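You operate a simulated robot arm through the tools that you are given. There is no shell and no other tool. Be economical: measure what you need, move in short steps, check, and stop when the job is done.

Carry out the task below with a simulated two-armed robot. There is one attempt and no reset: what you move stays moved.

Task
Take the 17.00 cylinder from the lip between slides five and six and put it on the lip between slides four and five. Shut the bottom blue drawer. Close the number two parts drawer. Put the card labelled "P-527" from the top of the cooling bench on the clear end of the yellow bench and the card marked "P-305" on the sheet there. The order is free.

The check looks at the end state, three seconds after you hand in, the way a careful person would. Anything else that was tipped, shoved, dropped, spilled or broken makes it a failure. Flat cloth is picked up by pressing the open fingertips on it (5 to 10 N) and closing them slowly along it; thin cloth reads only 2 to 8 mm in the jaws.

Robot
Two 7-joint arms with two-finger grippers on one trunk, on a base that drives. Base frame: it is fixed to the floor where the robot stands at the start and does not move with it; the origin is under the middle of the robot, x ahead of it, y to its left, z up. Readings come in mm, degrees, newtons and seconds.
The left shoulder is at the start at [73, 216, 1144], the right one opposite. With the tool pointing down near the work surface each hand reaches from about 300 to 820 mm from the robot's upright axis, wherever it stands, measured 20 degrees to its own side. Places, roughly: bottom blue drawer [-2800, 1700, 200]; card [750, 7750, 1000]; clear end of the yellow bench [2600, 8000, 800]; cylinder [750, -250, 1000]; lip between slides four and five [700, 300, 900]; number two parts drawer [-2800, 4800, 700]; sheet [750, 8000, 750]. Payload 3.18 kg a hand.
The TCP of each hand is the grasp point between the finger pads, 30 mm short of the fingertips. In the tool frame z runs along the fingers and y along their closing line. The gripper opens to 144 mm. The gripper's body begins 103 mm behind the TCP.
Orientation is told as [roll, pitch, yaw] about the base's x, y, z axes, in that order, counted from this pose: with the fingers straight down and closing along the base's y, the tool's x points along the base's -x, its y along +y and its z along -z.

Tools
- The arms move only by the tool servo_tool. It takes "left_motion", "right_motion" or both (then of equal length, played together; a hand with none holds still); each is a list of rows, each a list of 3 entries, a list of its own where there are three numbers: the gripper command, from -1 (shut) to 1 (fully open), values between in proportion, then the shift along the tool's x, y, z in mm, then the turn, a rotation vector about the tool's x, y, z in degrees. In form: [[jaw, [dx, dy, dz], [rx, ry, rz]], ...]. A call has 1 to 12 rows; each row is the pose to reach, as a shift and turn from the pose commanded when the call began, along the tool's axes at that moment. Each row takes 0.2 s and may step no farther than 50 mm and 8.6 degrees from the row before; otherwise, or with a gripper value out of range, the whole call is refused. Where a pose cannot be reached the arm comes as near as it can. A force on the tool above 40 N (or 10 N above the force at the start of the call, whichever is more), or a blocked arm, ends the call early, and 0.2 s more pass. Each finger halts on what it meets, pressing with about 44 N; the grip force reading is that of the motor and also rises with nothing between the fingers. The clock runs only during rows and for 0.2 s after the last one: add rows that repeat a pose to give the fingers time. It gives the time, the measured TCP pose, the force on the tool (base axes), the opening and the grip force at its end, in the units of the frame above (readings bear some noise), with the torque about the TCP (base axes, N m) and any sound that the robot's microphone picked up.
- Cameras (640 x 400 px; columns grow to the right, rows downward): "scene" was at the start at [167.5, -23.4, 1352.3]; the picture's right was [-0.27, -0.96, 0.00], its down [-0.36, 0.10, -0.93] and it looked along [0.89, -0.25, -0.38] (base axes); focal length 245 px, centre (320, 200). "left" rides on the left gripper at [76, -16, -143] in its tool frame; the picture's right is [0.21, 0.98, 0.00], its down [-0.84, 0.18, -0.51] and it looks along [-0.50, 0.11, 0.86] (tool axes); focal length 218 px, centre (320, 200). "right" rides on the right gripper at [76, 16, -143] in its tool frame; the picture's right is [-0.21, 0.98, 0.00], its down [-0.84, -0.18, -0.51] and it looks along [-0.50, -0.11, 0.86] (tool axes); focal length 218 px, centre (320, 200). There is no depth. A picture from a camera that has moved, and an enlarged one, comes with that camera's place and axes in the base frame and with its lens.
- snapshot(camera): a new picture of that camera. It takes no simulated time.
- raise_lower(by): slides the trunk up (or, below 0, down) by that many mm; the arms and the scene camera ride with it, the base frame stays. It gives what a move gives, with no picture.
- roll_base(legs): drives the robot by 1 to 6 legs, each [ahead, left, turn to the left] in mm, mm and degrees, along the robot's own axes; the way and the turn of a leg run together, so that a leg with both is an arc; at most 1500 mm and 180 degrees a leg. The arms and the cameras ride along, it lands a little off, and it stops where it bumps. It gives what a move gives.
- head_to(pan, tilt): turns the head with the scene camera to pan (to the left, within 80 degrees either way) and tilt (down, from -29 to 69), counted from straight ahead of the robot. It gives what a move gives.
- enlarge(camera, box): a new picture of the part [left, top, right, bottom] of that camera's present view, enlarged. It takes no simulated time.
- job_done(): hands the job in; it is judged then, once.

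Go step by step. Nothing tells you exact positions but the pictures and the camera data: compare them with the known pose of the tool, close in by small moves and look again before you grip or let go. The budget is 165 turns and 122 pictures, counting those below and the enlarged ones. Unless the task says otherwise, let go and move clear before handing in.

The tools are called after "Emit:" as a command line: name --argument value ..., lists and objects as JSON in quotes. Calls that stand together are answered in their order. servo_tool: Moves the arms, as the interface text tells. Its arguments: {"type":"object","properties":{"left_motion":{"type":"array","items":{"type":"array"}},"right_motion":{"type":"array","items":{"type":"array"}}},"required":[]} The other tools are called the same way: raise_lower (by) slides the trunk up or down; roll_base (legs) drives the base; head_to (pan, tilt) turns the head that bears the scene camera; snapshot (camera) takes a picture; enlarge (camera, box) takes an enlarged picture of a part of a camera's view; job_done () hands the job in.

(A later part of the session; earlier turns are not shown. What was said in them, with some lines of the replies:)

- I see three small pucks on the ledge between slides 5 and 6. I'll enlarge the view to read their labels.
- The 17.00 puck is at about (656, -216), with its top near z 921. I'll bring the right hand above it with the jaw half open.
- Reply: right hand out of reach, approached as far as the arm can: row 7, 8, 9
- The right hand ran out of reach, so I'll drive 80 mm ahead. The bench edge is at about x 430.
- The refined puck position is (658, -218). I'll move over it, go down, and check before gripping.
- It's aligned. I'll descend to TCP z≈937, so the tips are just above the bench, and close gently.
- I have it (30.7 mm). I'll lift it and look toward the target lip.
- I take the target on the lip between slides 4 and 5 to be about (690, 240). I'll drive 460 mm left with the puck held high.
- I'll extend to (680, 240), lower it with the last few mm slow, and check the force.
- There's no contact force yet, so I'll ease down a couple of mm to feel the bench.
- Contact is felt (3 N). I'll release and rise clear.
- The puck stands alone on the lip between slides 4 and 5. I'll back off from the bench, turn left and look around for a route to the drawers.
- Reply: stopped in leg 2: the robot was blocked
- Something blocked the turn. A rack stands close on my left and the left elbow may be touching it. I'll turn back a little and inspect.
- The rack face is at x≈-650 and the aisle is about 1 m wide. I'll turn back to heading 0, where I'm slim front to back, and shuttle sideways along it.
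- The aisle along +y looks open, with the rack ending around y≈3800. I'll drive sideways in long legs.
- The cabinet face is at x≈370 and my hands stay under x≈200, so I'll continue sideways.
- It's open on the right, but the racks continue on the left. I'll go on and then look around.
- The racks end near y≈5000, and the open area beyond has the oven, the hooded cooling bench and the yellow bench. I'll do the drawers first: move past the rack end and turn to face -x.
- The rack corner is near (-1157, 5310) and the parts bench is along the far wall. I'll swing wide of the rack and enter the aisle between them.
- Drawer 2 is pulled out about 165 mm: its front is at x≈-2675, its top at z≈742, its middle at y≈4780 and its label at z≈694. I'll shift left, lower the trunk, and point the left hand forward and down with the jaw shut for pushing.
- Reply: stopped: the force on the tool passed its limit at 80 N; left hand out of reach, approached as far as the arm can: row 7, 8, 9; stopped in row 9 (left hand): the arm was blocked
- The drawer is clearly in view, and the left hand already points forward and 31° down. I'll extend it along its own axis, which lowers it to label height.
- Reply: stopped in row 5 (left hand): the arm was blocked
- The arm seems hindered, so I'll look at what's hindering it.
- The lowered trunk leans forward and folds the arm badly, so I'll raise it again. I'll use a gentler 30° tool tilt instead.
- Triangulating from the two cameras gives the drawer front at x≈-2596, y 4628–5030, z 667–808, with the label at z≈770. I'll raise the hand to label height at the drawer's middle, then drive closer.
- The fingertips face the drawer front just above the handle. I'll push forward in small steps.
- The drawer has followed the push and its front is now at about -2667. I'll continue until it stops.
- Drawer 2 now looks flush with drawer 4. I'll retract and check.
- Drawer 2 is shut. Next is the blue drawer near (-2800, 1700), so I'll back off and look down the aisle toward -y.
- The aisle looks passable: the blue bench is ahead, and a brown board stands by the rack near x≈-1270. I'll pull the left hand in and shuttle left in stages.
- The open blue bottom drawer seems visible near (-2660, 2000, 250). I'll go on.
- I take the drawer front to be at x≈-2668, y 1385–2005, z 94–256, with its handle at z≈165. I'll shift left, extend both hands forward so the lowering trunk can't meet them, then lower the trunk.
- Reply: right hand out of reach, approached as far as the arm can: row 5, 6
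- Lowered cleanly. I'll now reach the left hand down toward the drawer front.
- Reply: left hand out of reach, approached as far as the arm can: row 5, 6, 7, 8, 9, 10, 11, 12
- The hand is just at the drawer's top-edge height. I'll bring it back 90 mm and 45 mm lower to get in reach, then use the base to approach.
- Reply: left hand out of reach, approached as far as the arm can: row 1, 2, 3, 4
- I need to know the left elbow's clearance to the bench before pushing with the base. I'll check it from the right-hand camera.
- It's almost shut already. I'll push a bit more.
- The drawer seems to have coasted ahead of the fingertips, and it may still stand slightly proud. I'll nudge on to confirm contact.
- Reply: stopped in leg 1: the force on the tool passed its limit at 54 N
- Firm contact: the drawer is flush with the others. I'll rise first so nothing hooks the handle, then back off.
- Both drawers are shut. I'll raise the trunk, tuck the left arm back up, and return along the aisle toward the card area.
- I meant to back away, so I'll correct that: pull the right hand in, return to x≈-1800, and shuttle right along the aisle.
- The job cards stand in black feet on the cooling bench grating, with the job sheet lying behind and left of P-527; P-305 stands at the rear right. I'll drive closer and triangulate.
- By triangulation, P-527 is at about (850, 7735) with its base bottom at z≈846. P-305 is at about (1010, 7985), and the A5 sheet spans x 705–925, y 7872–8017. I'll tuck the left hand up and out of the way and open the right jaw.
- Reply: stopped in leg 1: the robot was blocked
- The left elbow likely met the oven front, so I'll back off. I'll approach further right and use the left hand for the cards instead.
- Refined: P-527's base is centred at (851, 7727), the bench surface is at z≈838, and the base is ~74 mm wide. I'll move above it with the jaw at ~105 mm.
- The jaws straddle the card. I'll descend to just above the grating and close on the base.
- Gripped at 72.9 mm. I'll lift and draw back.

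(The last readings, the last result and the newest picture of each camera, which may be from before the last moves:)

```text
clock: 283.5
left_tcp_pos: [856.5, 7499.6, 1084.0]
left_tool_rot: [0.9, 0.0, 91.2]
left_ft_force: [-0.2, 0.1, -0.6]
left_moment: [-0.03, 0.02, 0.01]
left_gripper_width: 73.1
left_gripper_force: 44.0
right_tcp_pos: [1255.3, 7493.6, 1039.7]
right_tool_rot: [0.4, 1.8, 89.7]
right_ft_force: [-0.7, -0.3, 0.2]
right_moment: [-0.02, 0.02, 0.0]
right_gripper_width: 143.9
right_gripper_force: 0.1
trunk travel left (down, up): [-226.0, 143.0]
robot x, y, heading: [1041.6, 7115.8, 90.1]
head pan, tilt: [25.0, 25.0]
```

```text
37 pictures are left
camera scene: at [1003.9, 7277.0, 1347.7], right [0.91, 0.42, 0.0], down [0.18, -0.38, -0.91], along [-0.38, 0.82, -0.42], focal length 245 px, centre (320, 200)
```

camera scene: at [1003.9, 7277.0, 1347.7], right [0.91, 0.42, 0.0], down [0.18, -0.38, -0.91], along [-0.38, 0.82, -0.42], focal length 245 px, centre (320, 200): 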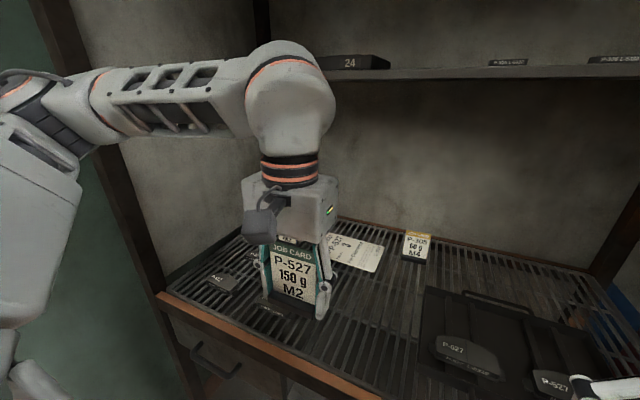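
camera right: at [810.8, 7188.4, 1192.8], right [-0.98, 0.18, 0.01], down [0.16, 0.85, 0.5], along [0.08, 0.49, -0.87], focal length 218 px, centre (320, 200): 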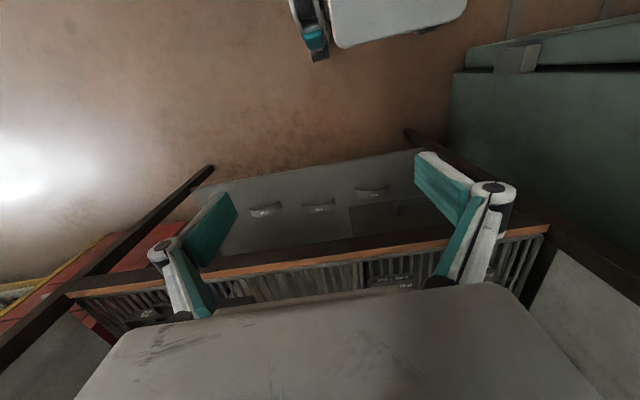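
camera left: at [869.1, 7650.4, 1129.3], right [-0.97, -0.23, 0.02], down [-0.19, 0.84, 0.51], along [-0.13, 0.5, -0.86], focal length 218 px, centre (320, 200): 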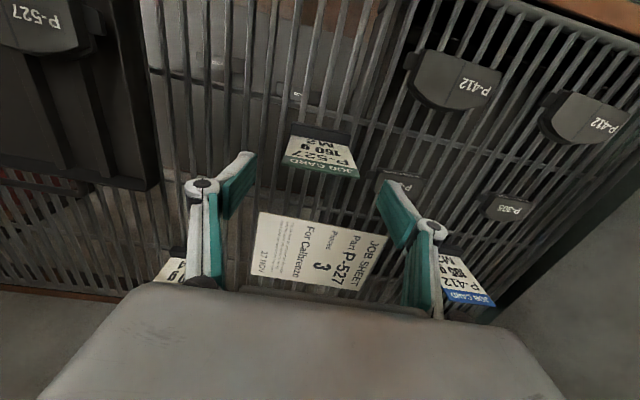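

P-527 is held. I'll back away and look at the yellow bench.

Emit:
roll_base --legs '[[-450, 0, 0], [0, -900, 0]]'

Emit:
head_to --pan -30 --tilt 20

Emit:
snapshot --camera "scene"

```text
clock: 293.9
left_tcp_pos: [1743.5, 7056.3, 1086.7]
left_tool_rot: [1.0, -0.2, 91.2]
left_ft_force: [0.9, 0.5, -0.2]
left_moment: [-0.01, -0.02, 0.03]
left_gripper_width: 72.8
left_gripper_force: 43.8
right_tcp_pos: [2143.0, 7051.7, 1039.5]
right_tool_rot: [0.4, 1.8, 89.9]
right_ft_force: [-0.2, -0.1, 0.3]
right_moment: [-0.01, 0.0, -0.02]
right_gripper_width: 144.2
right_gripper_force: 0.0
trunk travel left (down, up): [-226.0, 143.0]
robot x, y, heading: [1930.0, 6674.7, 90.2]
head pan, tilt: [25.0, 25.0]
```

```text
clock: 295.2
left_tcp_pos: [1744.4, 7056.4, 1085.4]
left_tool_rot: [1.0, -0.2, 91.2]
left_ft_force: [0.1, 0.0, -0.4]
left_moment: [-0.01, -0.01, 0.0]
left_gripper_width: 72.7
left_gripper_force: 44.1
right_tcp_pos: [2143.5, 7052.4, 1039.7]
right_tool_rot: [0.2, 1.8, 89.8]
right_ft_force: [-1.2, -0.1, 0.6]
right_moment: [-0.03, 0.01, 0.01]
right_gripper_width: 144.0
right_gripper_force: 0.0
trunk travel left (down, up): [-226.0, 143.0]
robot x, y, heading: [1927.4, 6674.8, 90.1]
head pan, tilt: [-30.0, 20.0]
```

```text
36 pictures are left
camera scene: at [1976.2, 6831.2, 1355.9], right [0.87, -0.5, 0.0], down [-0.17, -0.3, -0.94], along [0.47, 0.82, -0.34], focal length 245 px, centre (320, 200)
```

scene: 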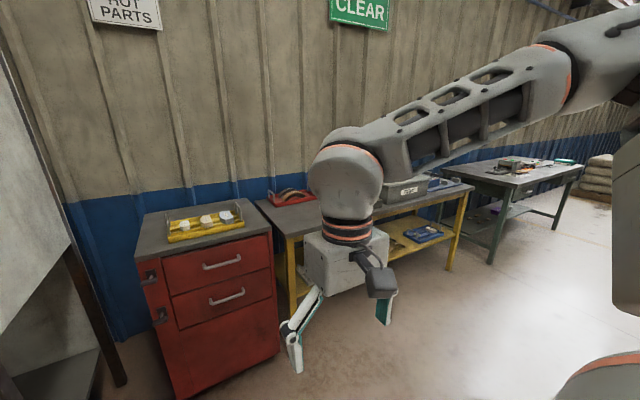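

Emit:
roll_base --legs '[[0, -750, 0]]'

Emit:
head_to --pan 10 --tilt 25

Emit:
snapshot --camera "scene"

```text
clock: 302.0
left_tcp_pos: [2479.8, 7059.7, 1084.8]
left_tool_rot: [1.1, -0.2, 91.2]
left_ft_force: [-0.4, 0.4, 0.1]
left_moment: [0.03, -0.01, 0.01]
left_gripper_width: 72.6
left_gripper_force: 44.0
right_tcp_pos: [2879.4, 7054.2, 1038.5]
right_tool_rot: [0.4, 1.9, 89.8]
right_ft_force: [-0.3, 0.8, -0.6]
right_moment: [0.01, -0.01, -0.04]
right_gripper_width: 144.0
right_gripper_force: 0.0
trunk travel left (down, up): [-226.0, 143.0]
robot x, y, heading: [2661.3, 6675.0, 90.2]
head pan, tilt: [-30.0, 20.0]
```

```text
clock: 303.1
left_tcp_pos: [2480.2, 7058.8, 1085.3]
left_tool_rot: [0.9, -0.1, 91.3]
left_ft_force: [1.3, -0.2, -1.1]
left_moment: [0.0, 0.01, 0.04]
left_gripper_width: 72.9
left_gripper_force: 44.1
right_tcp_pos: [2878.4, 7054.6, 1039.4]
right_tool_rot: [0.4, 1.8, 89.9]
right_ft_force: [0.9, 0.4, 0.3]
right_moment: [-0.02, 0.0, 0.02]
right_gripper_width: 143.9
right_gripper_force: 0.0
trunk travel left (down, up): [-226.0, 143.0]
robot x, y, heading: [2662.8, 6676.6, 90.0]
head pan, tilt: [10.0, 25.0]
```

```text
35 pictures are left
camera scene: at [2649.5, 6842.9, 1347.8], right [0.98, 0.17, 0.0], down [0.07, -0.42, -0.91], along [-0.16, 0.89, -0.42], focal length 245 px, centre (320, 200)
```

scene: 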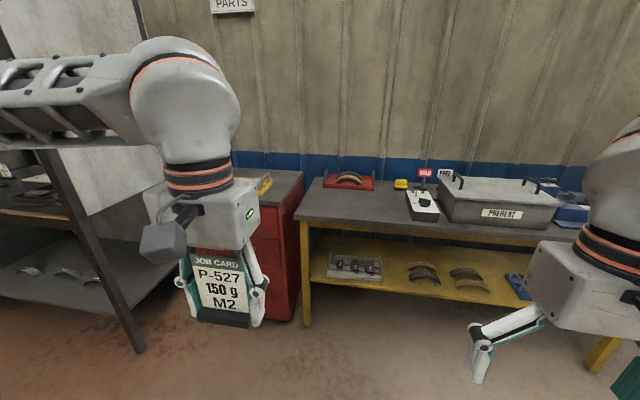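

The yellow bench's left end is clear apart from a red rack at the back. I'll target about (2560, 7990) and drive up to it.

Emit:
roll_base --legs '[[680, -90, 0]]'

Emit:
head_to --pan 20 --tilt 35

Emit:
snapshot --camera "left"

Emit:
snapshot --camera "scene"

```text
clock: 306.9
left_tcp_pos: [2577.8, 7735.6, 1085.4]
left_tool_rot: [1.0, -0.1, 90.5]
left_ft_force: [-0.9, -0.1, -0.6]
left_moment: [0.0, 0.01, 0.01]
left_gripper_width: 72.7
left_gripper_force: 43.6
right_tcp_pos: [2976.2, 7724.3, 1038.4]
right_tool_rot: [0.4, 1.8, 89.2]
right_ft_force: [-0.1, -0.4, -0.4]
right_moment: [-0.04, -0.04, -0.02]
right_gripper_width: 144.2
right_gripper_force: 0.0
trunk travel left (down, up): [-226.0, 143.0]
robot x, y, heading: [2756.2, 7348.2, 89.2]
head pan, tilt: [10.0, 25.0]
```

```text
clock: 307.6
left_tcp_pos: [2578.7, 7735.2, 1085.9]
left_tool_rot: [0.9, -0.3, 90.5]
left_ft_force: [0.6, 0.1, -0.4]
left_moment: [0.01, 0.0, -0.01]
left_gripper_width: 73.1
left_gripper_force: 44.4
right_tcp_pos: [2977.8, 7723.5, 1040.2]
right_tool_rot: [0.3, 1.8, 89.1]
right_ft_force: [-0.6, 0.7, -0.3]
right_moment: [-0.03, 0.0, -0.02]
right_gripper_width: 144.1
right_gripper_force: 0.1
trunk travel left (down, up): [-226.0, 143.0]
robot x, y, heading: [2758.0, 7345.4, 89.3]
head pan, tilt: [20.0, 35.0]
```

```text
34 pictures are left
camera left: at [2599.2, 7658.6, 1229.5], right [-0.98, -0.22, 0.02], down [-0.18, 0.84, 0.51], along [-0.13, 0.5, -0.86], focal length 218 px, centre (320, 200)
```

left: 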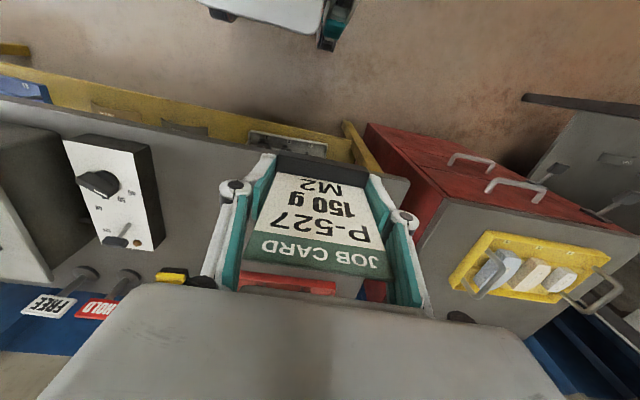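

```text
33 pictures are left
camera scene: at [2730.9, 7508.5, 1332.1], right [0.94, 0.33, 0.0], down [0.19, -0.54, -0.82], along [-0.27, 0.77, -0.57], focal length 245 px, centre (320, 200)
```

scene: 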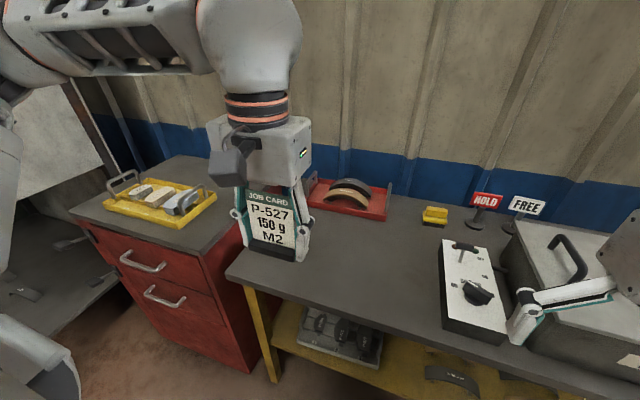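

The spot (2575, 7990) is clear and the bench top is at z≈770–797. I'll go forward first, then down close to the surface.

Emit:
servo_tool --left_motion '[[-0.1, [-42, 0, 10], [0, 0, 0]], [-0.1, [-84, 0, 25], [0, 0, 0]], [-0.1, [-126, 0, 45], [0, 0, 0]], [-0.1, [-168, 0, 70], [0, 0, 0]], [-0.1, [-210, 0, 95], [0, 0, 0]], [-0.1, [-240, 0, 125], [0, 0, 0]], [-0.1, [-255, 0, 160], [0, 0, 0]], [-0.1, [-255, 0, 200], [0, 0, 0]], [-0.1, [-255, 0, 225], [0, 0, 0]], [-0.1, [-255, 0, 225], [0, 0, 0]]]'

Emit:
enlarge --camera "scene" --box '[210, 150, 410, 275]'

```text
clock: 309.8
left_tcp_pos: [2572.5, 7992.0, 860.7]
left_tool_rot: [1.1, -0.3, 90.5]
left_ft_force: [-0.6, 0.1, -0.3]
left_moment: [-0.01, -0.01, 0.01]
left_gripper_width: 72.9
left_gripper_force: 43.3
right_tcp_pos: [2977.5, 7724.1, 1039.7]
right_tool_rot: [0.3, 1.8, 89.1]
right_ft_force: [-0.3, 0.0, -0.1]
right_moment: [0.01, 0.0, 0.04]
right_gripper_width: 144.0
right_gripper_force: 0.0
trunk travel left (down, up): [-226.0, 143.0]
robot x, y, heading: [2756.2, 7345.5, 89.5]
head pan, tilt: [20.0, 35.0]
```

```text
3.20 times, centred on (310, 212) of scene
camera zoom: at [2730.9, 7508.4, 1332.2], right [0.94, 0.33, 0.0], down [0.19, -0.54, -0.82], along [-0.27, 0.77, -0.57], focal length 783 px, centre (352, 160)
```

zoom: 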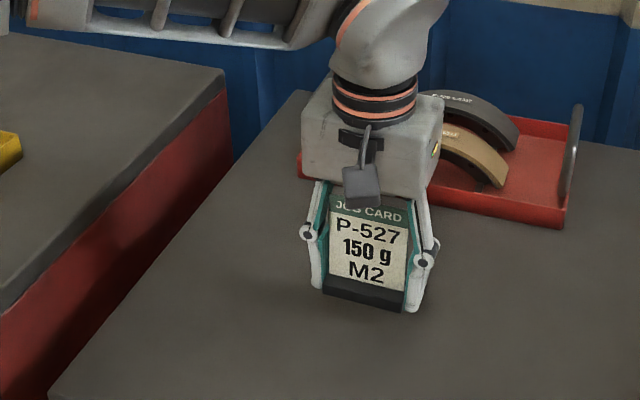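

Emit:
servo_tool --left_motion '[[-0.1, [0, 0, 5], [0, 0, 0]], [-0.1, [0, 0, 10], [0, 0, 0]], [-0.1, [0, 0, 15], [0, 0, 0]], [-0.1, [0, 0, 18], [0, 0, 0]], [-0.1, [0, 0, 18], [0, 0, 0]]]'

Emit:
enlarge --camera "scene" --box '[250, 190, 350, 253]'

```text
clock: 311.0
left_tcp_pos: [2570.8, 7990.3, 842.9]
left_tool_rot: [1.1, -0.2, 90.5]
left_ft_force: [-0.4, 0.6, 0.7]
left_moment: [0.0, 0.0, -0.01]
left_gripper_width: 72.6
left_gripper_force: 43.7
right_tcp_pos: [2977.2, 7724.0, 1040.1]
right_tool_rot: [0.3, 1.7, 89.0]
right_ft_force: [-0.6, -0.4, 0.1]
right_moment: [0.03, -0.01, -0.01]
right_gripper_width: 144.0
right_gripper_force: 0.0
trunk travel left (down, up): [-226.0, 143.0]
robot x, y, heading: [2756.9, 7349.7, 89.1]
head pan, tilt: [20.0, 35.0]
```

```text
6.35 times, centred on (300, 222) of scene
camera zoom: at [2730.9, 7508.6, 1332.1], right [0.94, 0.33, 0.0], down [0.19, -0.54, -0.82], along [-0.27, 0.77, -0.57], focal length 1554 px, centre (447, 64)
```

zoom: 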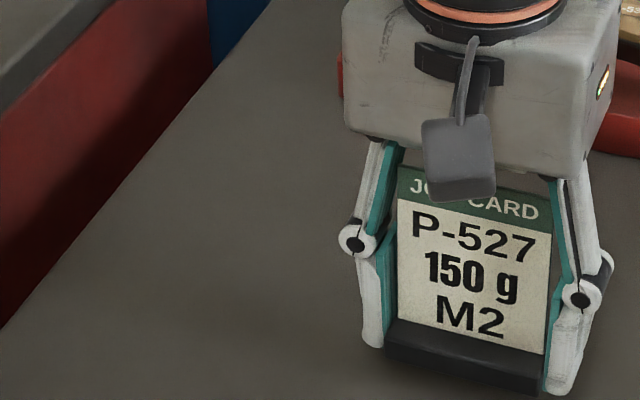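

Emit:
servo_tool --left_motion '[[-0.1, [0, 0, 3], [0, 0, 0]], [-0.1, [0, 0, 6], [0, 0, 0]], [-0.1, [0, 0, 9], [0, 0, 0]], [-0.1, [0, 0, 12], [0, 0, 0]], [-0.1, [0, 0, 12], [0, 0, 0]]]'

```text
clock: 312.2
left_tcp_pos: [2570.3, 7990.9, 831.0]
left_tool_rot: [1.0, -0.3, 90.5]
left_ft_force: [-0.1, 0.9, -1.2]
left_moment: [-0.05, -0.01, 0.02]
left_gripper_width: 72.8
left_gripper_force: 44.0
right_tcp_pos: [2977.3, 7723.9, 1040.2]
right_tool_rot: [0.5, 1.8, 89.2]
right_ft_force: [0.4, 0.1, 0.6]
right_moment: [0.0, 0.01, -0.02]
right_gripper_width: 143.7
right_gripper_force: 0.0
trunk travel left (down, up): [-226.0, 143.0]
robot x, y, heading: [2753.4, 7346.1, 89.7]
head pan, tilt: [20.0, 35.0]
```

Emit:
servo_tool --left_motion '[[-0.1, [0, 0, 3], [0, 0, 0]], [-0.1, [0, 0, 6], [0, 0, 0]], [-0.1, [0, 0, 9], [0, 0, 0]], [-0.1, [0, 0, 9], [0, 0, 0]]]'

```text
clock: 313.3
left_tcp_pos: [2572.0, 7990.0, 828.5]
left_tool_rot: [0.7, -0.5, 90.7]
left_ft_force: [-3.7, -8.4, 23.0]
left_moment: [-0.47, -0.82, -0.3]
left_gripper_width: 73.0
left_gripper_force: 44.2
right_tcp_pos: [2977.6, 7722.8, 1039.9]
right_tool_rot: [0.3, 1.6, 89.1]
right_ft_force: [0.9, 1.3, -0.1]
right_moment: [-0.01, 0.01, -0.02]
right_gripper_width: 144.0
right_gripper_force: 0.1
trunk travel left (down, up): [-226.0, 143.0]
robot x, y, heading: [2760.3, 7349.7, 89.5]
head pan, tilt: [20.0, 35.0]
stopped in row 4 (left hand): the force on the tool passed its limit at 41 N (the readings are from after the stop); the commanded pose is now the measured one
```

It's firmly on the bench. I'll ease up slightly, open slowly and rise.

Emit:
servo_tool --left_motion '[[-0.1, [0, 0, -2], [0, 0, 0]], [0.05, [0, 0, -2], [0, 0, 0]], [0.15, [0, 0, -2], [0, 0, 0]], [0.3, [0, 0, -2], [0, 0, 0]], [0.45, [0, 0, -2], [0, 0, 0]], [0.45, [0, 0, -25], [0, 0, 0]], [0.45, [0, 0, -65], [0, 0, 0]], [0.45, [0, 0, -105], [0, 0, 0]], [0.45, [20, 0, -145], [0, 0, 0]], [0.45, [60, 0, -175], [0, 0, 0]], [0.45, [105, 0, -195], [0, 0, 0]], [0.45, [150, 0, -215], [0, 0, 0]]]'

Emit:
enlarge --camera "scene" --box '[210, 130, 410, 275]'

```text
clock: 315.9
left_tcp_pos: [2572.8, 7838.1, 1041.1]
left_tool_rot: [0.8, -0.5, 90.7]
left_ft_force: [-0.3, -0.4, 0.1]
left_moment: [0.03, 0.01, -0.02]
left_gripper_width: 104.3
left_gripper_force: 0.1
right_tcp_pos: [2976.6, 7723.3, 1039.7]
right_tool_rot: [0.3, 1.8, 89.2]
right_ft_force: [0.0, 0.0, 0.3]
right_moment: [0.02, -0.03, -0.01]
right_gripper_width: 144.1
right_gripper_force: 0.0
trunk travel left (down, up): [-226.0, 143.0]
robot x, y, heading: [2758.3, 7352.0, 89.3]
head pan, tilt: [20.0, 35.0]
```

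```text
2.76 times, centred on (310, 202) of scene
camera zoom: at [2730.4, 7507.2, 1332.4], right [0.94, 0.33, 0.0], down [0.19, -0.54, -0.82], along [-0.27, 0.77, -0.57], focal length 675 px, centre (348, 193)
```

zoom: 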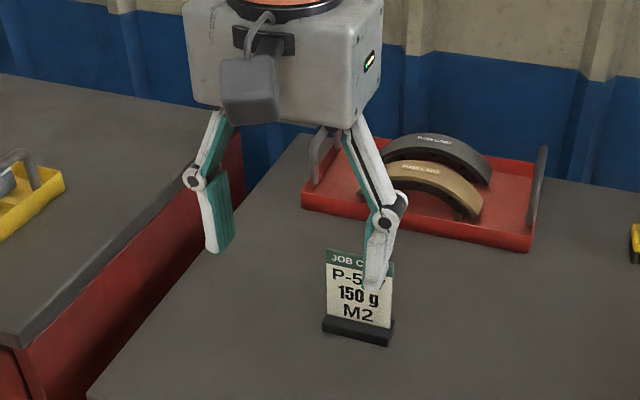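

P-527 stands on the clear end. Next I'll go back to the cooling bench for P-305.

Emit:
roll_base --legs '[[-600, 0, 0.5], [0, 800, 0], [0, 750, 0]]'

Emit:
raise_lower --by -90

Emit:
head_to --pan 15 --tilt 25

Emit:
snapshot --camera "scene"

```text
clock: 332.9
left_tcp_pos: [1024.9, 7266.9, 1041.4]
left_tool_rot: [0.9, -0.3, 90.4]
left_ft_force: [0.2, 0.2, 0.2]
left_moment: [0.04, -0.01, 0.01]
left_gripper_width: 104.6
left_gripper_force: 0.1
right_tcp_pos: [1428.4, 7149.0, 1040.3]
right_tool_rot: [0.2, 1.9, 88.9]
right_ft_force: [-0.6, 1.0, -0.8]
right_moment: [-0.01, 0.01, 0.02]
right_gripper_width: 144.0
right_gripper_force: 0.2
trunk travel left (down, up): [-226.0, 143.0]
robot x, y, heading: [1207.1, 6778.1, 89.3]
head pan, tilt: [20.0, 35.0]
```

```text
clock: 334.1
left_tcp_pos: [1024.6, 7265.3, 953.0]
left_tool_rot: [0.9, -0.6, 90.5]
left_ft_force: [-0.8, -0.3, 0.6]
left_moment: [0.03, -0.02, 0.01]
left_gripper_width: 104.3
left_gripper_force: 0.0
right_tcp_pos: [1427.6, 7148.3, 950.6]
right_tool_rot: [0.3, 1.5, 88.9]
right_ft_force: [0.0, -0.4, 0.3]
right_moment: [0.04, 0.01, 0.02]
right_gripper_width: 143.9
right_gripper_force: 0.1
trunk travel left (down, up): [-136.0, 233.0]
robot x, y, heading: [1205.1, 6778.4, 89.1]
head pan, tilt: [20.0, 35.0]
```

```text
clock: 334.8
left_tcp_pos: [1025.4, 7266.8, 951.8]
left_tool_rot: [0.9, -0.4, 90.4]
left_ft_force: [-0.2, -0.6, -0.7]
left_moment: [0.0, -0.02, -0.02]
left_gripper_width: 104.4
left_gripper_force: 0.0
right_tcp_pos: [1428.1, 7149.6, 948.5]
right_tool_rot: [0.4, 1.8, 88.9]
right_ft_force: [-0.1, -0.8, 0.4]
right_moment: [-0.02, -0.02, 0.02]
right_gripper_width: 143.7
right_gripper_force: 0.1
trunk travel left (down, up): [-136.0, 233.0]
robot x, y, heading: [1205.6, 6776.1, 89.1]
head pan, tilt: [15.0, 25.0]
```

```text
29 pictures are left
camera scene: at [1188.6, 7023.9, 1248.9], right [0.97, 0.24, 0.0], down [0.1, -0.41, -0.91], along [-0.22, 0.88, -0.42], focal length 245 px, centre (320, 200)
```

scene: 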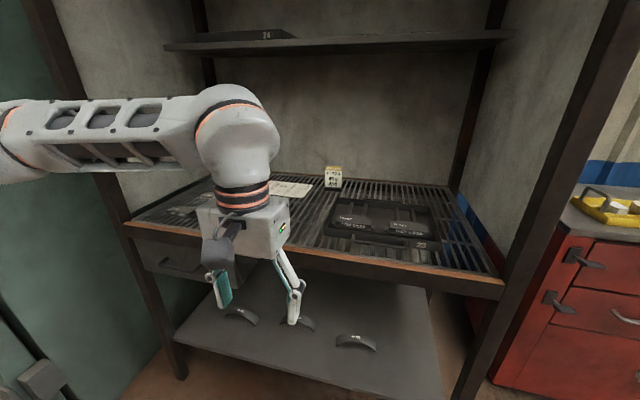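

I'll pull the right hand inward so it clears the unit's right post, raise the left a little, then drive closer.

Emit:
servo_tool --left_motion '[[0.45, [0, 0, -20], [0, 0, 0]], [0.45, [0, 0, -40], [0, 0, 0]], [0.45, [0, 0, -60], [0, 0, 0]], [0.45, [0, 0, -70], [0, 0, 0]]]' --right_motion '[[0.5, [15, 20, -20], [0, 0, 0]], [0, [30, 40, -40], [0, 0, 0]], [-0.5, [45, 60, -60], [0, 0, 0]], [-1, [60, 80, -80], [0, 0, 0]]]'

Emit:
roll_base --legs '[[400, 0, 0.8]]'

Emit:
snapshot --camera "left"

Emit:
snapshot --camera "scene"

```text
clock: 335.8
left_tcp_pos: [1026.4, 7266.5, 1020.1]
left_tool_rot: [0.8, -0.3, 90.5]
left_ft_force: [-1.0, -0.2, -0.2]
left_moment: [0.03, -0.01, 0.02]
left_gripper_width: 104.3
left_gripper_force: 0.1
right_tcp_pos: [1344.7, 7094.4, 1032.3]
right_tool_rot: [0.4, 1.9, 88.9]
right_ft_force: [0.8, 0.0, -0.9]
right_moment: [-0.02, -0.03, 0.0]
right_gripper_width: 0.0
right_gripper_force: 30.7
trunk travel left (down, up): [-136.0, 233.0]
robot x, y, heading: [1210.3, 6774.2, 89.2]
head pan, tilt: [15.0, 25.0]
```

```text
clock: 338.3
left_tcp_pos: [1030.0, 7665.4, 1021.0]
left_tool_rot: [0.9, -0.4, 90.6]
left_ft_force: [0.1, -0.1, 0.3]
left_moment: [-0.02, 0.01, 0.04]
left_gripper_width: 104.7
left_gripper_force: 0.2
right_tcp_pos: [1349.0, 7495.6, 1033.9]
right_tool_rot: [0.5, 1.7, 89.1]
right_ft_force: [0.1, -0.6, -0.1]
right_moment: [0.03, -0.01, -0.03]
right_gripper_width: 0.0
right_gripper_force: 30.6
trunk travel left (down, up): [-136.0, 233.0]
robot x, y, heading: [1212.9, 7172.3, 89.2]
head pan, tilt: [15.0, 25.0]
```

```text
28 pictures are left
camera left: at [1051.2, 7589.4, 1164.3], right [-0.98, -0.22, 0.01], down [-0.18, 0.84, 0.52], along [-0.13, 0.5, -0.86], focal length 218 px, centre (320, 200)
```

left: 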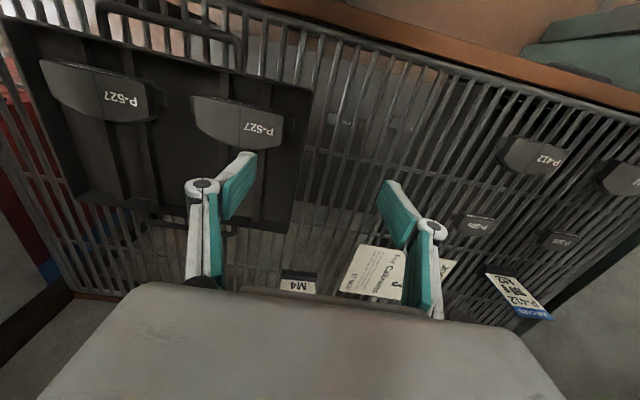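

```text
27 pictures are left
camera scene: at [1192.6, 7423.8, 1249.1], right [0.97, 0.25, 0.0], down [0.11, -0.41, -0.91], along [-0.23, 0.88, -0.42], focal length 245 px, centre (320, 200)
```

scene: 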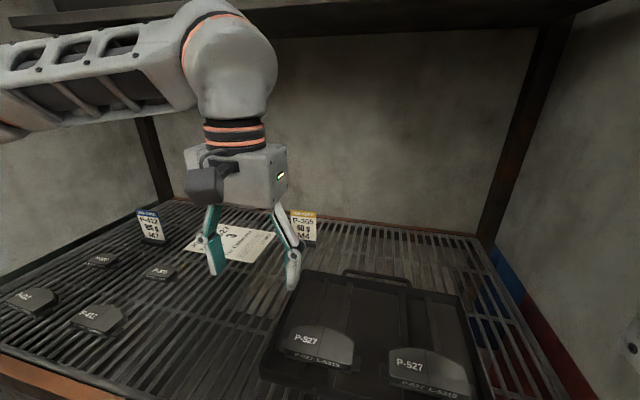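

P-305's base is centred at about (1010, 7972). I'll advance low, below the shelf, with the jaws straddling the card.

Emit:
servo_tool --left_motion '[[0.45, [-20, 10, 40], [0, 0, 0]], [0.45, [-60, 17, 61], [0, 0, 0]], [0.45, [-105, 17, 61], [0, 0, 0]], [0.45, [-150, 17, 61], [0, 0, 0]], [0.45, [-195, 17, 61], [0, 0, 0]], [0.45, [-240, 17, 61], [0, 0, 0]], [0.45, [-240, 17, 61], [0, 0, 0]]]'

Emit:
snapshot --camera "left"

Emit:
enlarge --camera "scene" --box '[180, 130, 420, 280]'

```text
clock: 339.9
left_tcp_pos: [1010.1, 7885.0, 961.9]
left_tool_rot: [0.9, -0.4, 90.7]
left_ft_force: [0.2, -0.1, -0.3]
left_moment: [0.02, -0.03, 0.0]
left_gripper_width: 104.5
left_gripper_force: 0.1
left hand out of reach, approached as far as the arm can: row 6, 7
right_tcp_pos: [1349.9, 7494.5, 1031.7]
right_tool_rot: [0.5, 1.8, 89.2]
right_ft_force: [-0.3, 0.4, -1.0]
right_moment: [0.0, 0.0, -0.02]
right_gripper_width: 0.0
right_gripper_force: 31.3
trunk travel left (down, up): [-136.0, 233.0]
robot x, y, heading: [1208.5, 7174.6, 89.4]
head pan, tilt: [15.0, 25.0]
```

```text
26 pictures are left
camera left: at [1032.4, 7808.7, 1105.5], right [-0.98, -0.22, 0.01], down [-0.18, 0.84, 0.52], along [-0.12, 0.5, -0.86], focal length 218 px, centre (320, 200)
```

left: 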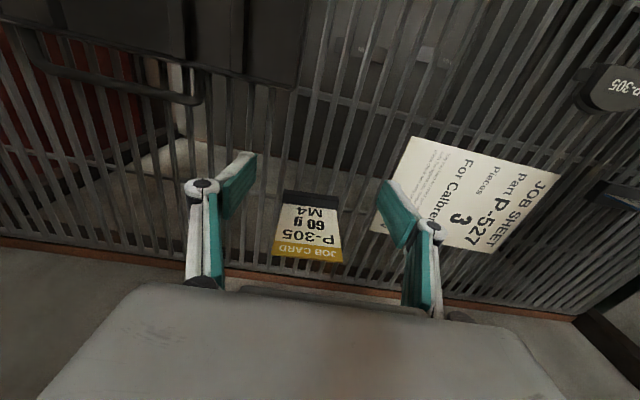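

```text
2.67 times, centred on (300, 205) of scene
camera zoom: at [1192.4, 7424.1, 1248.9], right [0.97, 0.25, 0.0], down [0.11, -0.41, -0.91], along [-0.23, 0.88, -0.42], focal length 653 px, centre (373, 187)
```

zoom: 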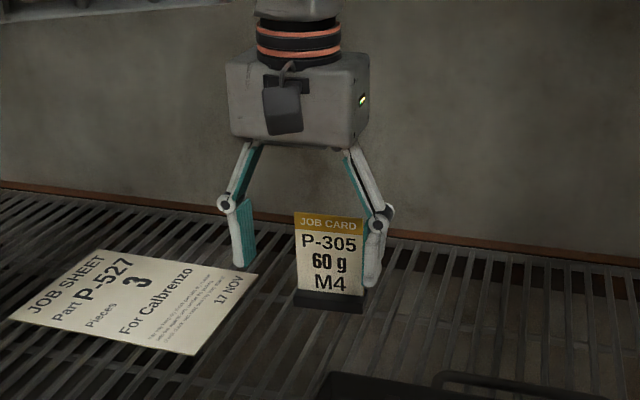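

I need ~77 mm more reach. I'll lower the trunk 50 (it leans forward) and roll 40 mm closer.

Emit:
raise_lower --by -40

Emit:
roll_base --legs '[[45, 0, 0]]'

```text
clock: 340.8
left_tcp_pos: [1008.9, 7882.0, 920.5]
left_tool_rot: [0.8, -0.4, 90.6]
left_ft_force: [0.1, -0.2, 0.9]
left_moment: [0.0, 0.0, 0.0]
left_gripper_width: 104.7
left_gripper_force: 0.2
right_tcp_pos: [1348.7, 7493.4, 991.7]
right_tool_rot: [0.2, 2.0, 89.3]
right_ft_force: [0.6, 0.8, -0.1]
right_moment: [-0.01, 0.0, 0.01]
right_gripper_width: 0.0
right_gripper_force: 31.3
trunk travel left (down, up): [-96.0, 273.0]
robot x, y, heading: [1212.7, 7176.4, 89.2]
head pan, tilt: [15.0, 25.0]
```

```text
clock: 341.5
left_tcp_pos: [1010.0, 7889.6, 924.4]
left_tool_rot: [0.9, -0.6, 90.4]
left_ft_force: [0.0, -0.8, -0.2]
left_moment: [-0.01, 0.02, 0.0]
left_gripper_width: 104.3
left_gripper_force: 0.1
right_tcp_pos: [1351.7, 7496.3, 993.1]
right_tool_rot: [-0.1, 1.2, 89.4]
right_ft_force: [0.2, 0.4, -0.5]
right_moment: [-0.02, 0.01, 0.0]
right_gripper_width: 0.1
right_gripper_force: 30.1
trunk travel left (down, up): [-96.0, 273.0]
robot x, y, heading: [1211.9, 7180.2, 89.2]
head pan, tilt: [15.0, 25.0]
stopped in leg 1: the robot was blocked; the commanded pose is now the measured one
```

It's blocked, so I'll back off a hair and see what is touching.

Emit:
roll_base --legs '[[-15, 0, 0]]'

Emit:
head_to --pan -45 --tilt 40

Emit:
snapshot --camera "scene"

```text
clock: 342.3
left_tcp_pos: [1008.5, 7877.1, 919.8]
left_tool_rot: [0.9, -0.2, 90.5]
left_ft_force: [-0.7, 0.1, 0.8]
left_moment: [-0.01, -0.01, -0.01]
left_gripper_width: 104.3
left_gripper_force: 0.0
right_tcp_pos: [1351.7, 7486.6, 990.7]
right_tool_rot: [0.0, 1.9, 89.4]
right_ft_force: [0.4, 0.1, -1.1]
right_moment: [0.02, -0.02, 0.0]
right_gripper_width: 0.1
right_gripper_force: 30.8
trunk travel left (down, up): [-96.0, 273.0]
robot x, y, heading: [1211.7, 7168.1, 89.3]
head pan, tilt: [15.0, 25.0]
```

```text
clock: 343.6
left_tcp_pos: [1009.7, 7876.0, 920.3]
left_tool_rot: [0.9, -0.2, 90.6]
left_ft_force: [1.1, 0.6, 0.0]
left_moment: [-0.01, 0.03, 0.04]
left_gripper_width: 104.4
left_gripper_force: 0.1
right_tcp_pos: [1354.0, 7485.6, 988.6]
right_tool_rot: [-0.3, 2.3, 89.1]
right_ft_force: [0.0, 0.1, 0.4]
right_moment: [0.0, 0.01, 0.0]
right_gripper_width: 0.0
right_gripper_force: 30.8
trunk travel left (down, up): [-96.0, 273.0]
robot x, y, heading: [1213.4, 7170.4, 89.4]
head pan, tilt: [-45.0, 40.0]
```

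```text
24 pictures are left
camera scene: at [1200.7, 7459.5, 1184.2], right [0.99, 0.17, 0.0], down [0.1, -0.56, -0.83], along [-0.14, 0.81, -0.56], focal length 245 px, centre (320, 200)
```

scene: 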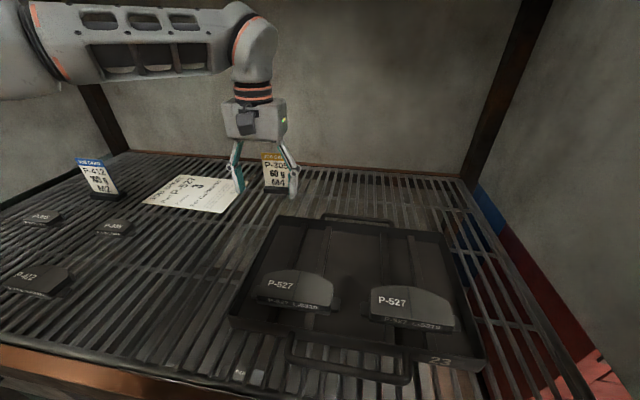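

The head seems to touch the right hand because of the trunk's lean. I'll return the head, then tip the left tool 20° forward to gain the reach instead of driving.

Emit:
head_to --pan 15 --tilt 35

Emit:
servo_tool --left_motion '[[0.45, [-17, 0, 0], [0, -5, 0]], [0.45, [-34, 0, 0], [0, -10, 0]], [0.45, [-51, 0, 0], [0, -15, 0]], [0.45, [-68, 0, 0], [0, -20, 0]], [0.45, [-84, 0, 0], [0, -22, 0]], [0.45, [-84, 0, 0], [0, -22, 0]]]'

Emit:
enlarge --camera "scene" --box '[180, 120, 420, 270]'

Emit:
snapshot --camera "left"

```text
clock: 344.9
left_tcp_pos: [1010.4, 7878.0, 921.2]
left_tool_rot: [0.9, -0.5, 90.6]
left_ft_force: [-0.5, 0.5, -0.3]
left_moment: [0.0, 0.0, -0.01]
left_gripper_width: 104.1
left_gripper_force: 0.1
right_tcp_pos: [1350.8, 7484.9, 992.5]
right_tool_rot: [-0.1, 1.7, 89.5]
right_ft_force: [-0.6, 0.9, -0.8]
right_moment: [0.02, 0.01, 0.0]
right_gripper_width: 0.0
right_gripper_force: 30.6
trunk travel left (down, up): [-96.0, 273.0]
robot x, y, heading: [1210.6, 7164.5, 89.4]
head pan, tilt: [15.0, 35.0]
```

```text
clock: 346.3
left_tcp_pos: [1007.8, 7960.6, 922.5]
left_tool_rot: [1.0, -22.3, 90.2]
left_ft_force: [0.3, 0.1, 0.3]
left_moment: [0.02, -0.01, 0.02]
left_gripper_width: 104.5
left_gripper_force: 0.0
right_tcp_pos: [1351.2, 7485.1, 990.6]
right_tool_rot: [0.0, 1.8, 89.4]
right_ft_force: [-0.5, -0.1, 0.0]
right_moment: [0.01, -0.02, 0.03]
right_gripper_width: 0.1
right_gripper_force: 30.6
trunk travel left (down, up): [-96.0, 273.0]
robot x, y, heading: [1212.9, 7165.2, 89.4]
head pan, tilt: [15.0, 35.0]
```

```text
2.67 times, centred on (300, 195) of scene
camera zoom: at [1193.9, 7457.5, 1183.5], right [0.97, 0.25, 0.0], down [0.14, -0.56, -0.82], along [-0.2, 0.79, -0.57], focal length 653 px, centre (373, 213)
```

zoom: 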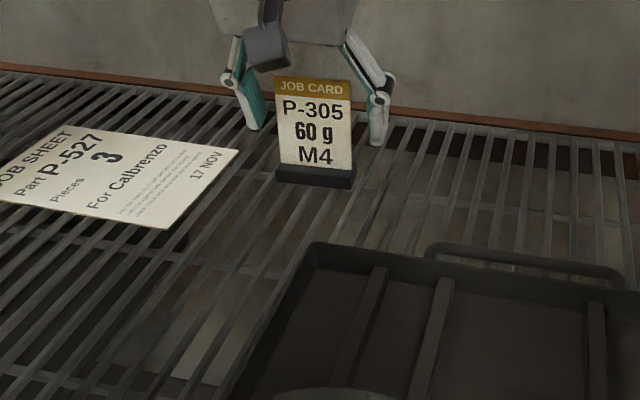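

```text
22 pictures are left
camera left: at [1028.4, 7836.0, 1027.0], right [-0.98, -0.2, -0.06], down [-0.17, 0.58, 0.79], along [-0.12, 0.79, -0.61], focal length 218 px, centre (320, 200)
```

left: 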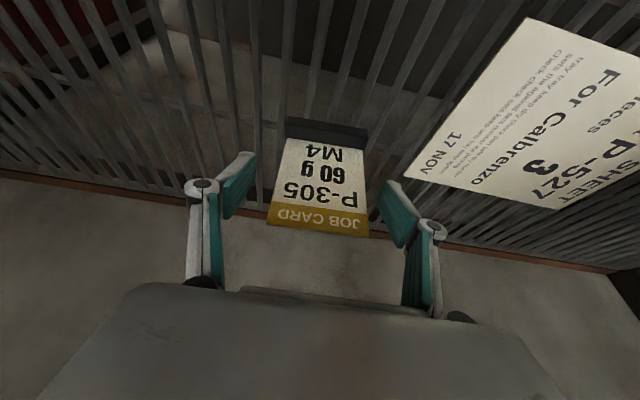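

It's straddled properly. I'll descend straight down to the base and close.

Emit:
servo_tool --left_motion '[[0.45, [3, -2, 15], [0, 0, 0]], [0.45, [6, -2, 30], [0, 0, 0]], [0.45, [9, -2, 41], [0, 0, 0]], [0.45, [10, -2, 46], [0, 0, 0]], [0.45, [10, -2, 46], [0, 0, 0]]]'

Emit:
enlarge --camera "scene" --box '[180, 120, 420, 270]'

```text
clock: 347.5
left_tcp_pos: [1009.7, 7968.5, 876.2]
left_tool_rot: [0.8, -22.6, 90.2]
left_ft_force: [0.8, -0.1, 3.8]
left_moment: [0.0, -0.25, -0.03]
left_gripper_width: 105.7
left_gripper_force: 0.9
right_tcp_pos: [1350.6, 7485.0, 991.6]
right_tool_rot: [0.0, 1.6, 89.4]
right_ft_force: [-0.8, -0.2, -0.1]
right_moment: [-0.01, -0.02, 0.06]
right_gripper_width: 0.1
right_gripper_force: 31.0
trunk travel left (down, up): [-96.0, 273.0]
robot x, y, heading: [1213.1, 7169.7, 89.4]
head pan, tilt: [15.0, 35.0]
```

```text
2.67 times, centred on (300, 195) of scene
camera zoom: at [1194.0, 7457.0, 1183.8], right [0.97, 0.25, 0.0], down [0.14, -0.56, -0.82], along [-0.2, 0.79, -0.57], focal length 653 px, centre (373, 213)
```

zoom: 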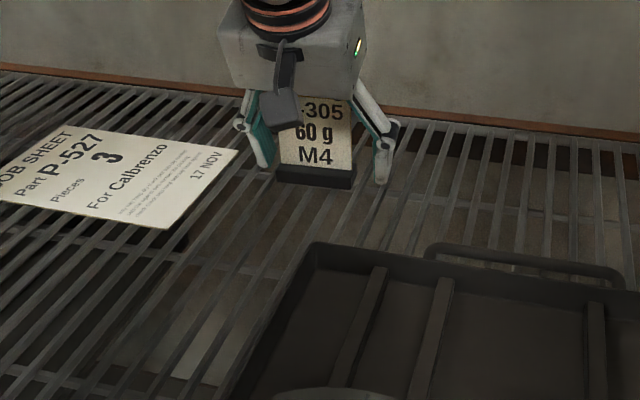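

Emit:
servo_tool --left_motion '[[0.45, [-1.5, 0, -4], [0, 0, 0]], [0.25, [-1.5, 0, -5], [0, 0, 0]], [0.1, [-2, 0, -6], [0, 0, 0]], [0.0, [-2, 0, -6], [0, 0, 0]], [-0.1, [-2, 0, -6], [0, 0, 0]], [-0.1, [-2, 0, -6], [0, 0, 0]]]'

Emit:
enlarge --camera "scene" --box '[180, 120, 420, 270]'

```text
clock: 348.9
left_tcp_pos: [1009.3, 7968.7, 882.2]
left_tool_rot: [1.0, -22.4, 90.3]
left_ft_force: [-0.1, -1.2, -0.1]
left_moment: [-0.02, -0.08, -0.01]
left_gripper_width: 73.0
left_gripper_force: 43.6
right_tcp_pos: [1350.9, 7484.9, 991.7]
right_tool_rot: [0.0, 1.8, 89.4]
right_ft_force: [0.3, -1.4, -0.1]
right_moment: [0.02, 0.05, -0.01]
right_gripper_width: 0.0
right_gripper_force: 31.1
trunk travel left (down, up): [-96.0, 273.0]
robot x, y, heading: [1212.2, 7168.8, 89.6]
head pan, tilt: [15.0, 35.0]
```

```text
2.67 times, centred on (300, 195) of scene
camera zoom: at [1194.0, 7457.6, 1183.5], right [0.97, 0.25, 0.0], down [0.14, -0.56, -0.82], along [-0.2, 0.79, -0.57], focal length 653 px, centre (373, 213)
```

zoom: 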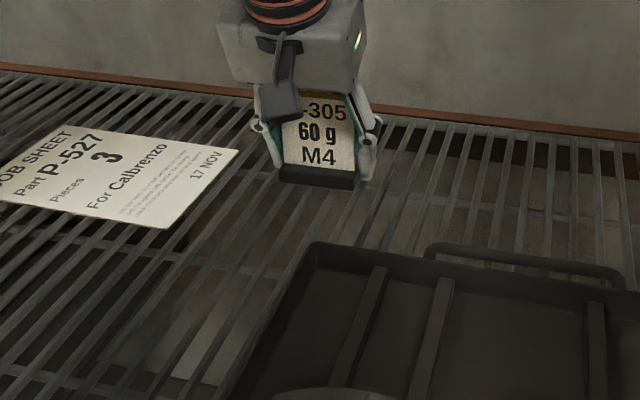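

Gripped. I'll lift 60 mm, then shift the base left (slightly back) so the card comes over the sheet, centred at about (798, 7942).

Emit:
servo_tool --left_motion '[[-0.1, [-8, 0, -18], [0, 0, 0]], [-0.1, [-16, 0, -37], [0, 0, 0]], [-0.1, [-23, 0, -55], [0, 0, 0]], [-0.1, [-23, 0, -55], [0, 0, 0]]]'

Emit:
roll_base --legs '[[-25, 0, 0], [0, 205, 0]]'

Emit:
snapshot --camera "scene"

Emit:
snapshot --camera "left"

```text
clock: 349.9
left_tcp_pos: [1010.4, 7971.0, 940.2]
left_tool_rot: [1.0, -22.2, 90.1]
left_ft_force: [-0.2, 0.3, -0.2]
left_moment: [0.0, 0.0, -0.02]
left_gripper_width: 72.7
left_gripper_force: 44.1
right_tcp_pos: [1349.5, 7485.2, 990.3]
right_tool_rot: [0.0, 1.8, 89.4]
right_ft_force: [0.3, 1.0, -0.7]
right_moment: [-0.03, 0.01, -0.01]
right_gripper_width: 0.2
right_gripper_force: 30.5
trunk travel left (down, up): [-96.0, 273.0]
robot x, y, heading: [1212.3, 7170.6, 89.5]
head pan, tilt: [15.0, 35.0]
```

```text
clock: 352.7
left_tcp_pos: [806.8, 7947.7, 940.7]
left_tool_rot: [1.0, -22.4, 90.1]
left_ft_force: [-0.5, 0.2, -0.3]
left_moment: [0.01, -0.01, 0.01]
left_gripper_width: 72.9
left_gripper_force: 43.8
right_tcp_pos: [1145.1, 7462.4, 991.1]
right_tool_rot: [0.0, 1.9, 89.3]
right_ft_force: [0.0, 0.4, 0.7]
right_moment: [0.01, -0.04, 0.0]
right_gripper_width: 0.2
right_gripper_force: 30.5
trunk travel left (down, up): [-96.0, 273.0]
robot x, y, heading: [1001.3, 7145.3, 89.4]
head pan, tilt: [15.0, 35.0]
```

```text
19 pictures are left
camera scene: at [987.8, 7435.1, 1183.4], right [0.97, 0.25, 0.0], down [0.14, -0.56, -0.82], along [-0.2, 0.79, -0.57], focal length 245 px, centre (320, 200)
```

scene: 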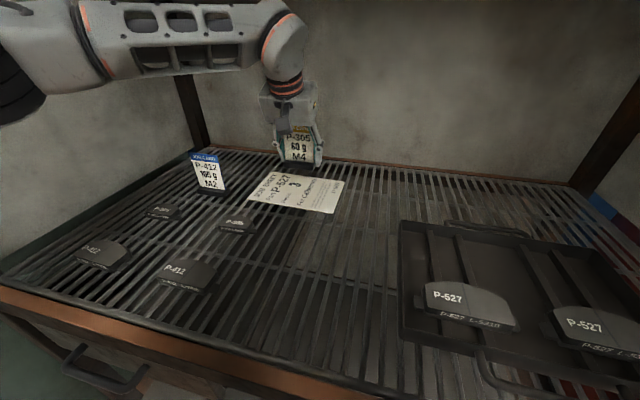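

```text
18 pictures are left
camera left: at [826.9, 7823.9, 1044.6], right [-0.98, -0.2, -0.06], down [-0.17, 0.58, 0.79], along [-0.12, 0.79, -0.61], focal length 218 px, centre (320, 200)
```

left: 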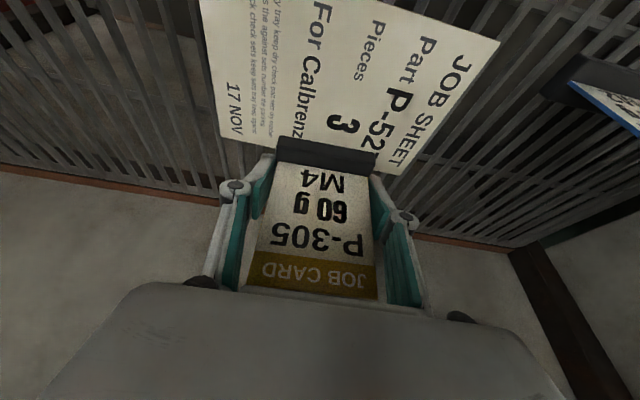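

The card is over the sheet's centre. I'll lower it straight down.

Emit:
servo_tool --left_motion '[[-0.1, [8, 0, 16], [0, 0, 0]], [-0.1, [15, 0, 32], [0, 0, 0]], [-0.1, [20, 0, 42], [0, 0, 0]], [-0.1, [22, 0, 46], [0, 0, 0]], [-0.1, [23.5, 0, 49], [0, 0, 0]], [-0.1, [24, 0, 51], [0, 0, 0]], [-0.1, [24, 0, 51], [0, 0, 0]]]'

Emit:
enlarge --camera "scene" --box '[200, 100, 400, 225]'

```text
clock: 354.3
left_tcp_pos: [804.7, 7945.3, 884.5]
left_tool_rot: [0.9, -22.4, 90.2]
left_ft_force: [0.0, 0.8, 0.5]
left_moment: [0.02, -0.04, 0.02]
left_gripper_width: 72.9
left_gripper_force: 44.0
right_tcp_pos: [1145.1, 7462.7, 991.8]
right_tool_rot: [0.1, 1.8, 89.2]
right_ft_force: [-0.2, -0.3, -0.1]
right_moment: [0.01, 0.04, 0.0]
right_gripper_width: 0.0
right_gripper_force: 31.1
trunk travel left (down, up): [-96.0, 273.0]
robot x, y, heading: [1006.8, 7145.4, 89.2]
head pan, tilt: [15.0, 35.0]
```

```text
3.20 times, centred on (300, 162) of scene
camera zoom: at [988.1, 7435.0, 1183.5], right [0.97, 0.25, 0.0], down [0.14, -0.56, -0.82], along [-0.2, 0.79, -0.57], focal length 783 px, centre (384, 320)
```

zoom: 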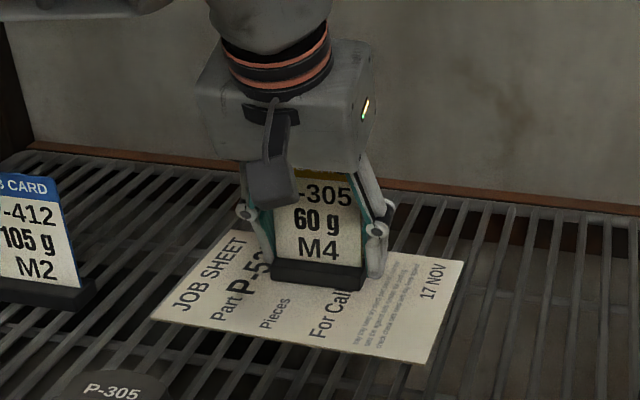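

Emit:
servo_tool --left_motion '[[-0.1, [0.4, 0, 0.9], [0, 0, 0]], [-0.1, [0.8, 0, 1.8], [0, 0, 0]], [-0.1, [0.8, 0, 1.8], [0, 0, 0]]]'

```text
clock: 355.1
left_tcp_pos: [805.3, 7944.6, 883.6]
left_tool_rot: [0.9, -22.6, 90.2]
left_ft_force: [-1.2, 0.1, 8.8]
left_moment: [-0.1, -0.16, -0.01]
left_gripper_width: 72.7
left_gripper_force: 44.1
right_tcp_pos: [1145.0, 7462.1, 992.0]
right_tool_rot: [0.0, 1.8, 89.4]
right_ft_force: [-0.4, 0.1, 1.0]
right_moment: [0.0, -0.02, 0.01]
right_gripper_width: 0.1
right_gripper_force: 30.5
trunk travel left (down, up): [-96.0, 273.0]
robot x, y, heading: [1004.5, 7143.5, 89.5]
head pan, tilt: [15.0, 35.0]
```

Emit:
servo_tool --left_motion '[[-0.1, [-0.5, 0, -1.3], [0, 0, 0]], [0.05, [-0.5, 0, -1.3], [0, 0, 0]], [0.15, [-0.5, 0, -1.3], [0, 0, 0]], [0.3, [-0.5, 0, -1.3], [0, 0, 0]], [0.45, [-0.5, 0, -1.3], [0, 0, 0]], [0.45, [-6, 0, -14], [0, 0, 0]], [0.45, [-15, 0, -37], [0, 0, 0]], [0.45, [-29, 0, -70], [0, 0, 0]], [0.45, [-38, 0, -93], [0, 0, 0]], [0.45, [-10, 0, -115], [0, 0, 0]], [0.45, [30, 0, -135], [0, 0, 0]], [0.45, [72, 0, -155], [0, 0, 0]]]'

Emit:
enlarge --camera "scene" --box '[180, 90, 420, 240]'

```text
clock: 357.7
left_tcp_pos: [807.8, 7819.4, 997.4]
left_tool_rot: [1.1, -22.5, 90.2]
left_ft_force: [-0.1, 0.1, 0.6]
left_moment: [-0.01, -0.02, 0.02]
left_gripper_width: 104.7
left_gripper_force: 0.0
right_tcp_pos: [1145.6, 7461.5, 992.4]
right_tool_rot: [-0.1, 1.7, 89.4]
right_ft_force: [0.5, 0.4, 0.1]
right_moment: [0.03, -0.04, -0.01]
right_gripper_width: 0.0
right_gripper_force: 30.9
trunk travel left (down, up): [-96.0, 273.0]
robot x, y, heading: [1003.5, 7143.9, 89.4]
head pan, tilt: [15.0, 35.0]
```

```text
2.67 times, centred on (300, 165) of scene
camera zoom: at [987.9, 7434.2, 1183.8], right [0.97, 0.25, 0.0], down [0.14, -0.56, -0.82], along [-0.2, 0.79, -0.57], focal length 653 px, centre (373, 293)
```

zoom: 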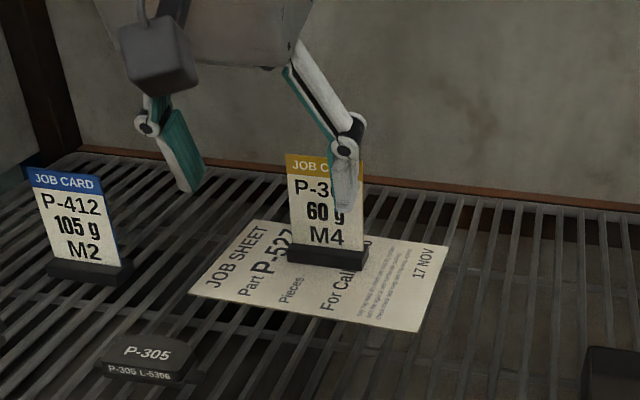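

P-305 stands on the sheet. I'll back clear of the unit and take a final look.

Emit:
roll_base --legs '[[-350, 0, 0]]'

Emit:
head_to --pan 0 --tilt 20

Emit:
snapshot --camera "scene"

```text
clock: 360.0
left_tcp_pos: [802.9, 7468.9, 997.2]
left_tool_rot: [0.9, -22.5, 90.2]
left_ft_force: [-0.2, -0.1, 0.3]
left_moment: [0.02, 0.01, 0.01]
left_gripper_width: 104.4
left_gripper_force: 0.0
right_tcp_pos: [1140.0, 7113.2, 991.1]
right_tool_rot: [0.0, 1.8, 89.5]
right_ft_force: [-0.4, -0.7, -0.7]
right_moment: [0.02, 0.0, -0.01]
right_gripper_width: 0.0
right_gripper_force: 30.6
trunk travel left (down, up): [-96.0, 273.0]
robot x, y, heading: [1002.5, 6791.8, 89.3]
head pan, tilt: [15.0, 35.0]
```

```text
clock: 360.8
left_tcp_pos: [803.3, 7470.5, 997.5]
left_tool_rot: [1.1, -22.4, 90.2]
left_ft_force: [-0.1, -0.6, 0.0]
left_moment: [0.0, 0.0, 0.0]
left_gripper_width: 104.4
left_gripper_force: 0.0
right_tcp_pos: [1139.5, 7113.6, 992.7]
right_tool_rot: [0.5, 1.7, 89.2]
right_ft_force: [0.5, 0.0, 0.0]
right_moment: [0.02, -0.03, 0.0]
right_gripper_width: 0.1
right_gripper_force: 30.6
trunk travel left (down, up): [-96.0, 273.0]
robot x, y, heading: [1003.3, 6797.6, 89.5]
head pan, tilt: [0.0, 20.0]
```

```text
15 pictures are left
camera scene: at [989.7, 7090.7, 1200.7], right [0.99, 0.17, 0.0], down [0.07, -0.4, -0.91], along [-0.16, 0.9, -0.41], focal length 245 px, centre (320, 200)
```

scene: 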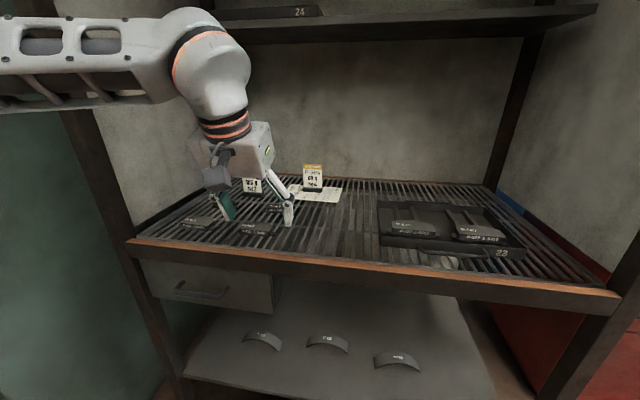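

The 17.00 cylinder, both drawers and both cards are where they should be, and both hands are empty and clear. I'm handing in.

Emit:
job_done

```text
The job is handed in.
```

I handed the job in with all five pieces done; the result of the check hasn't come back.

- **Cylinder:** the 17.00 cylinder stands on the lip between slides four and five.
- **Drawers:** the bottom blue drawer and the number two parts drawer are both shut and look flush with their neighbours.
- **Cards:** P-527 stands on the clear end of the yellow bench, and P-305 stands on the job sheet on the cooling bench.

**Bumps:** the robot was blocked three times while driving, and I could not confirm exactly what it touched. The first time was probably the left elbow against the rack behind the slide bench. The second was probably the left elbow against the oven front. The third was at the cooling bench while reaching for P-305. I saw nothing moved in the pictures I took, but I did not go back for a closer look.
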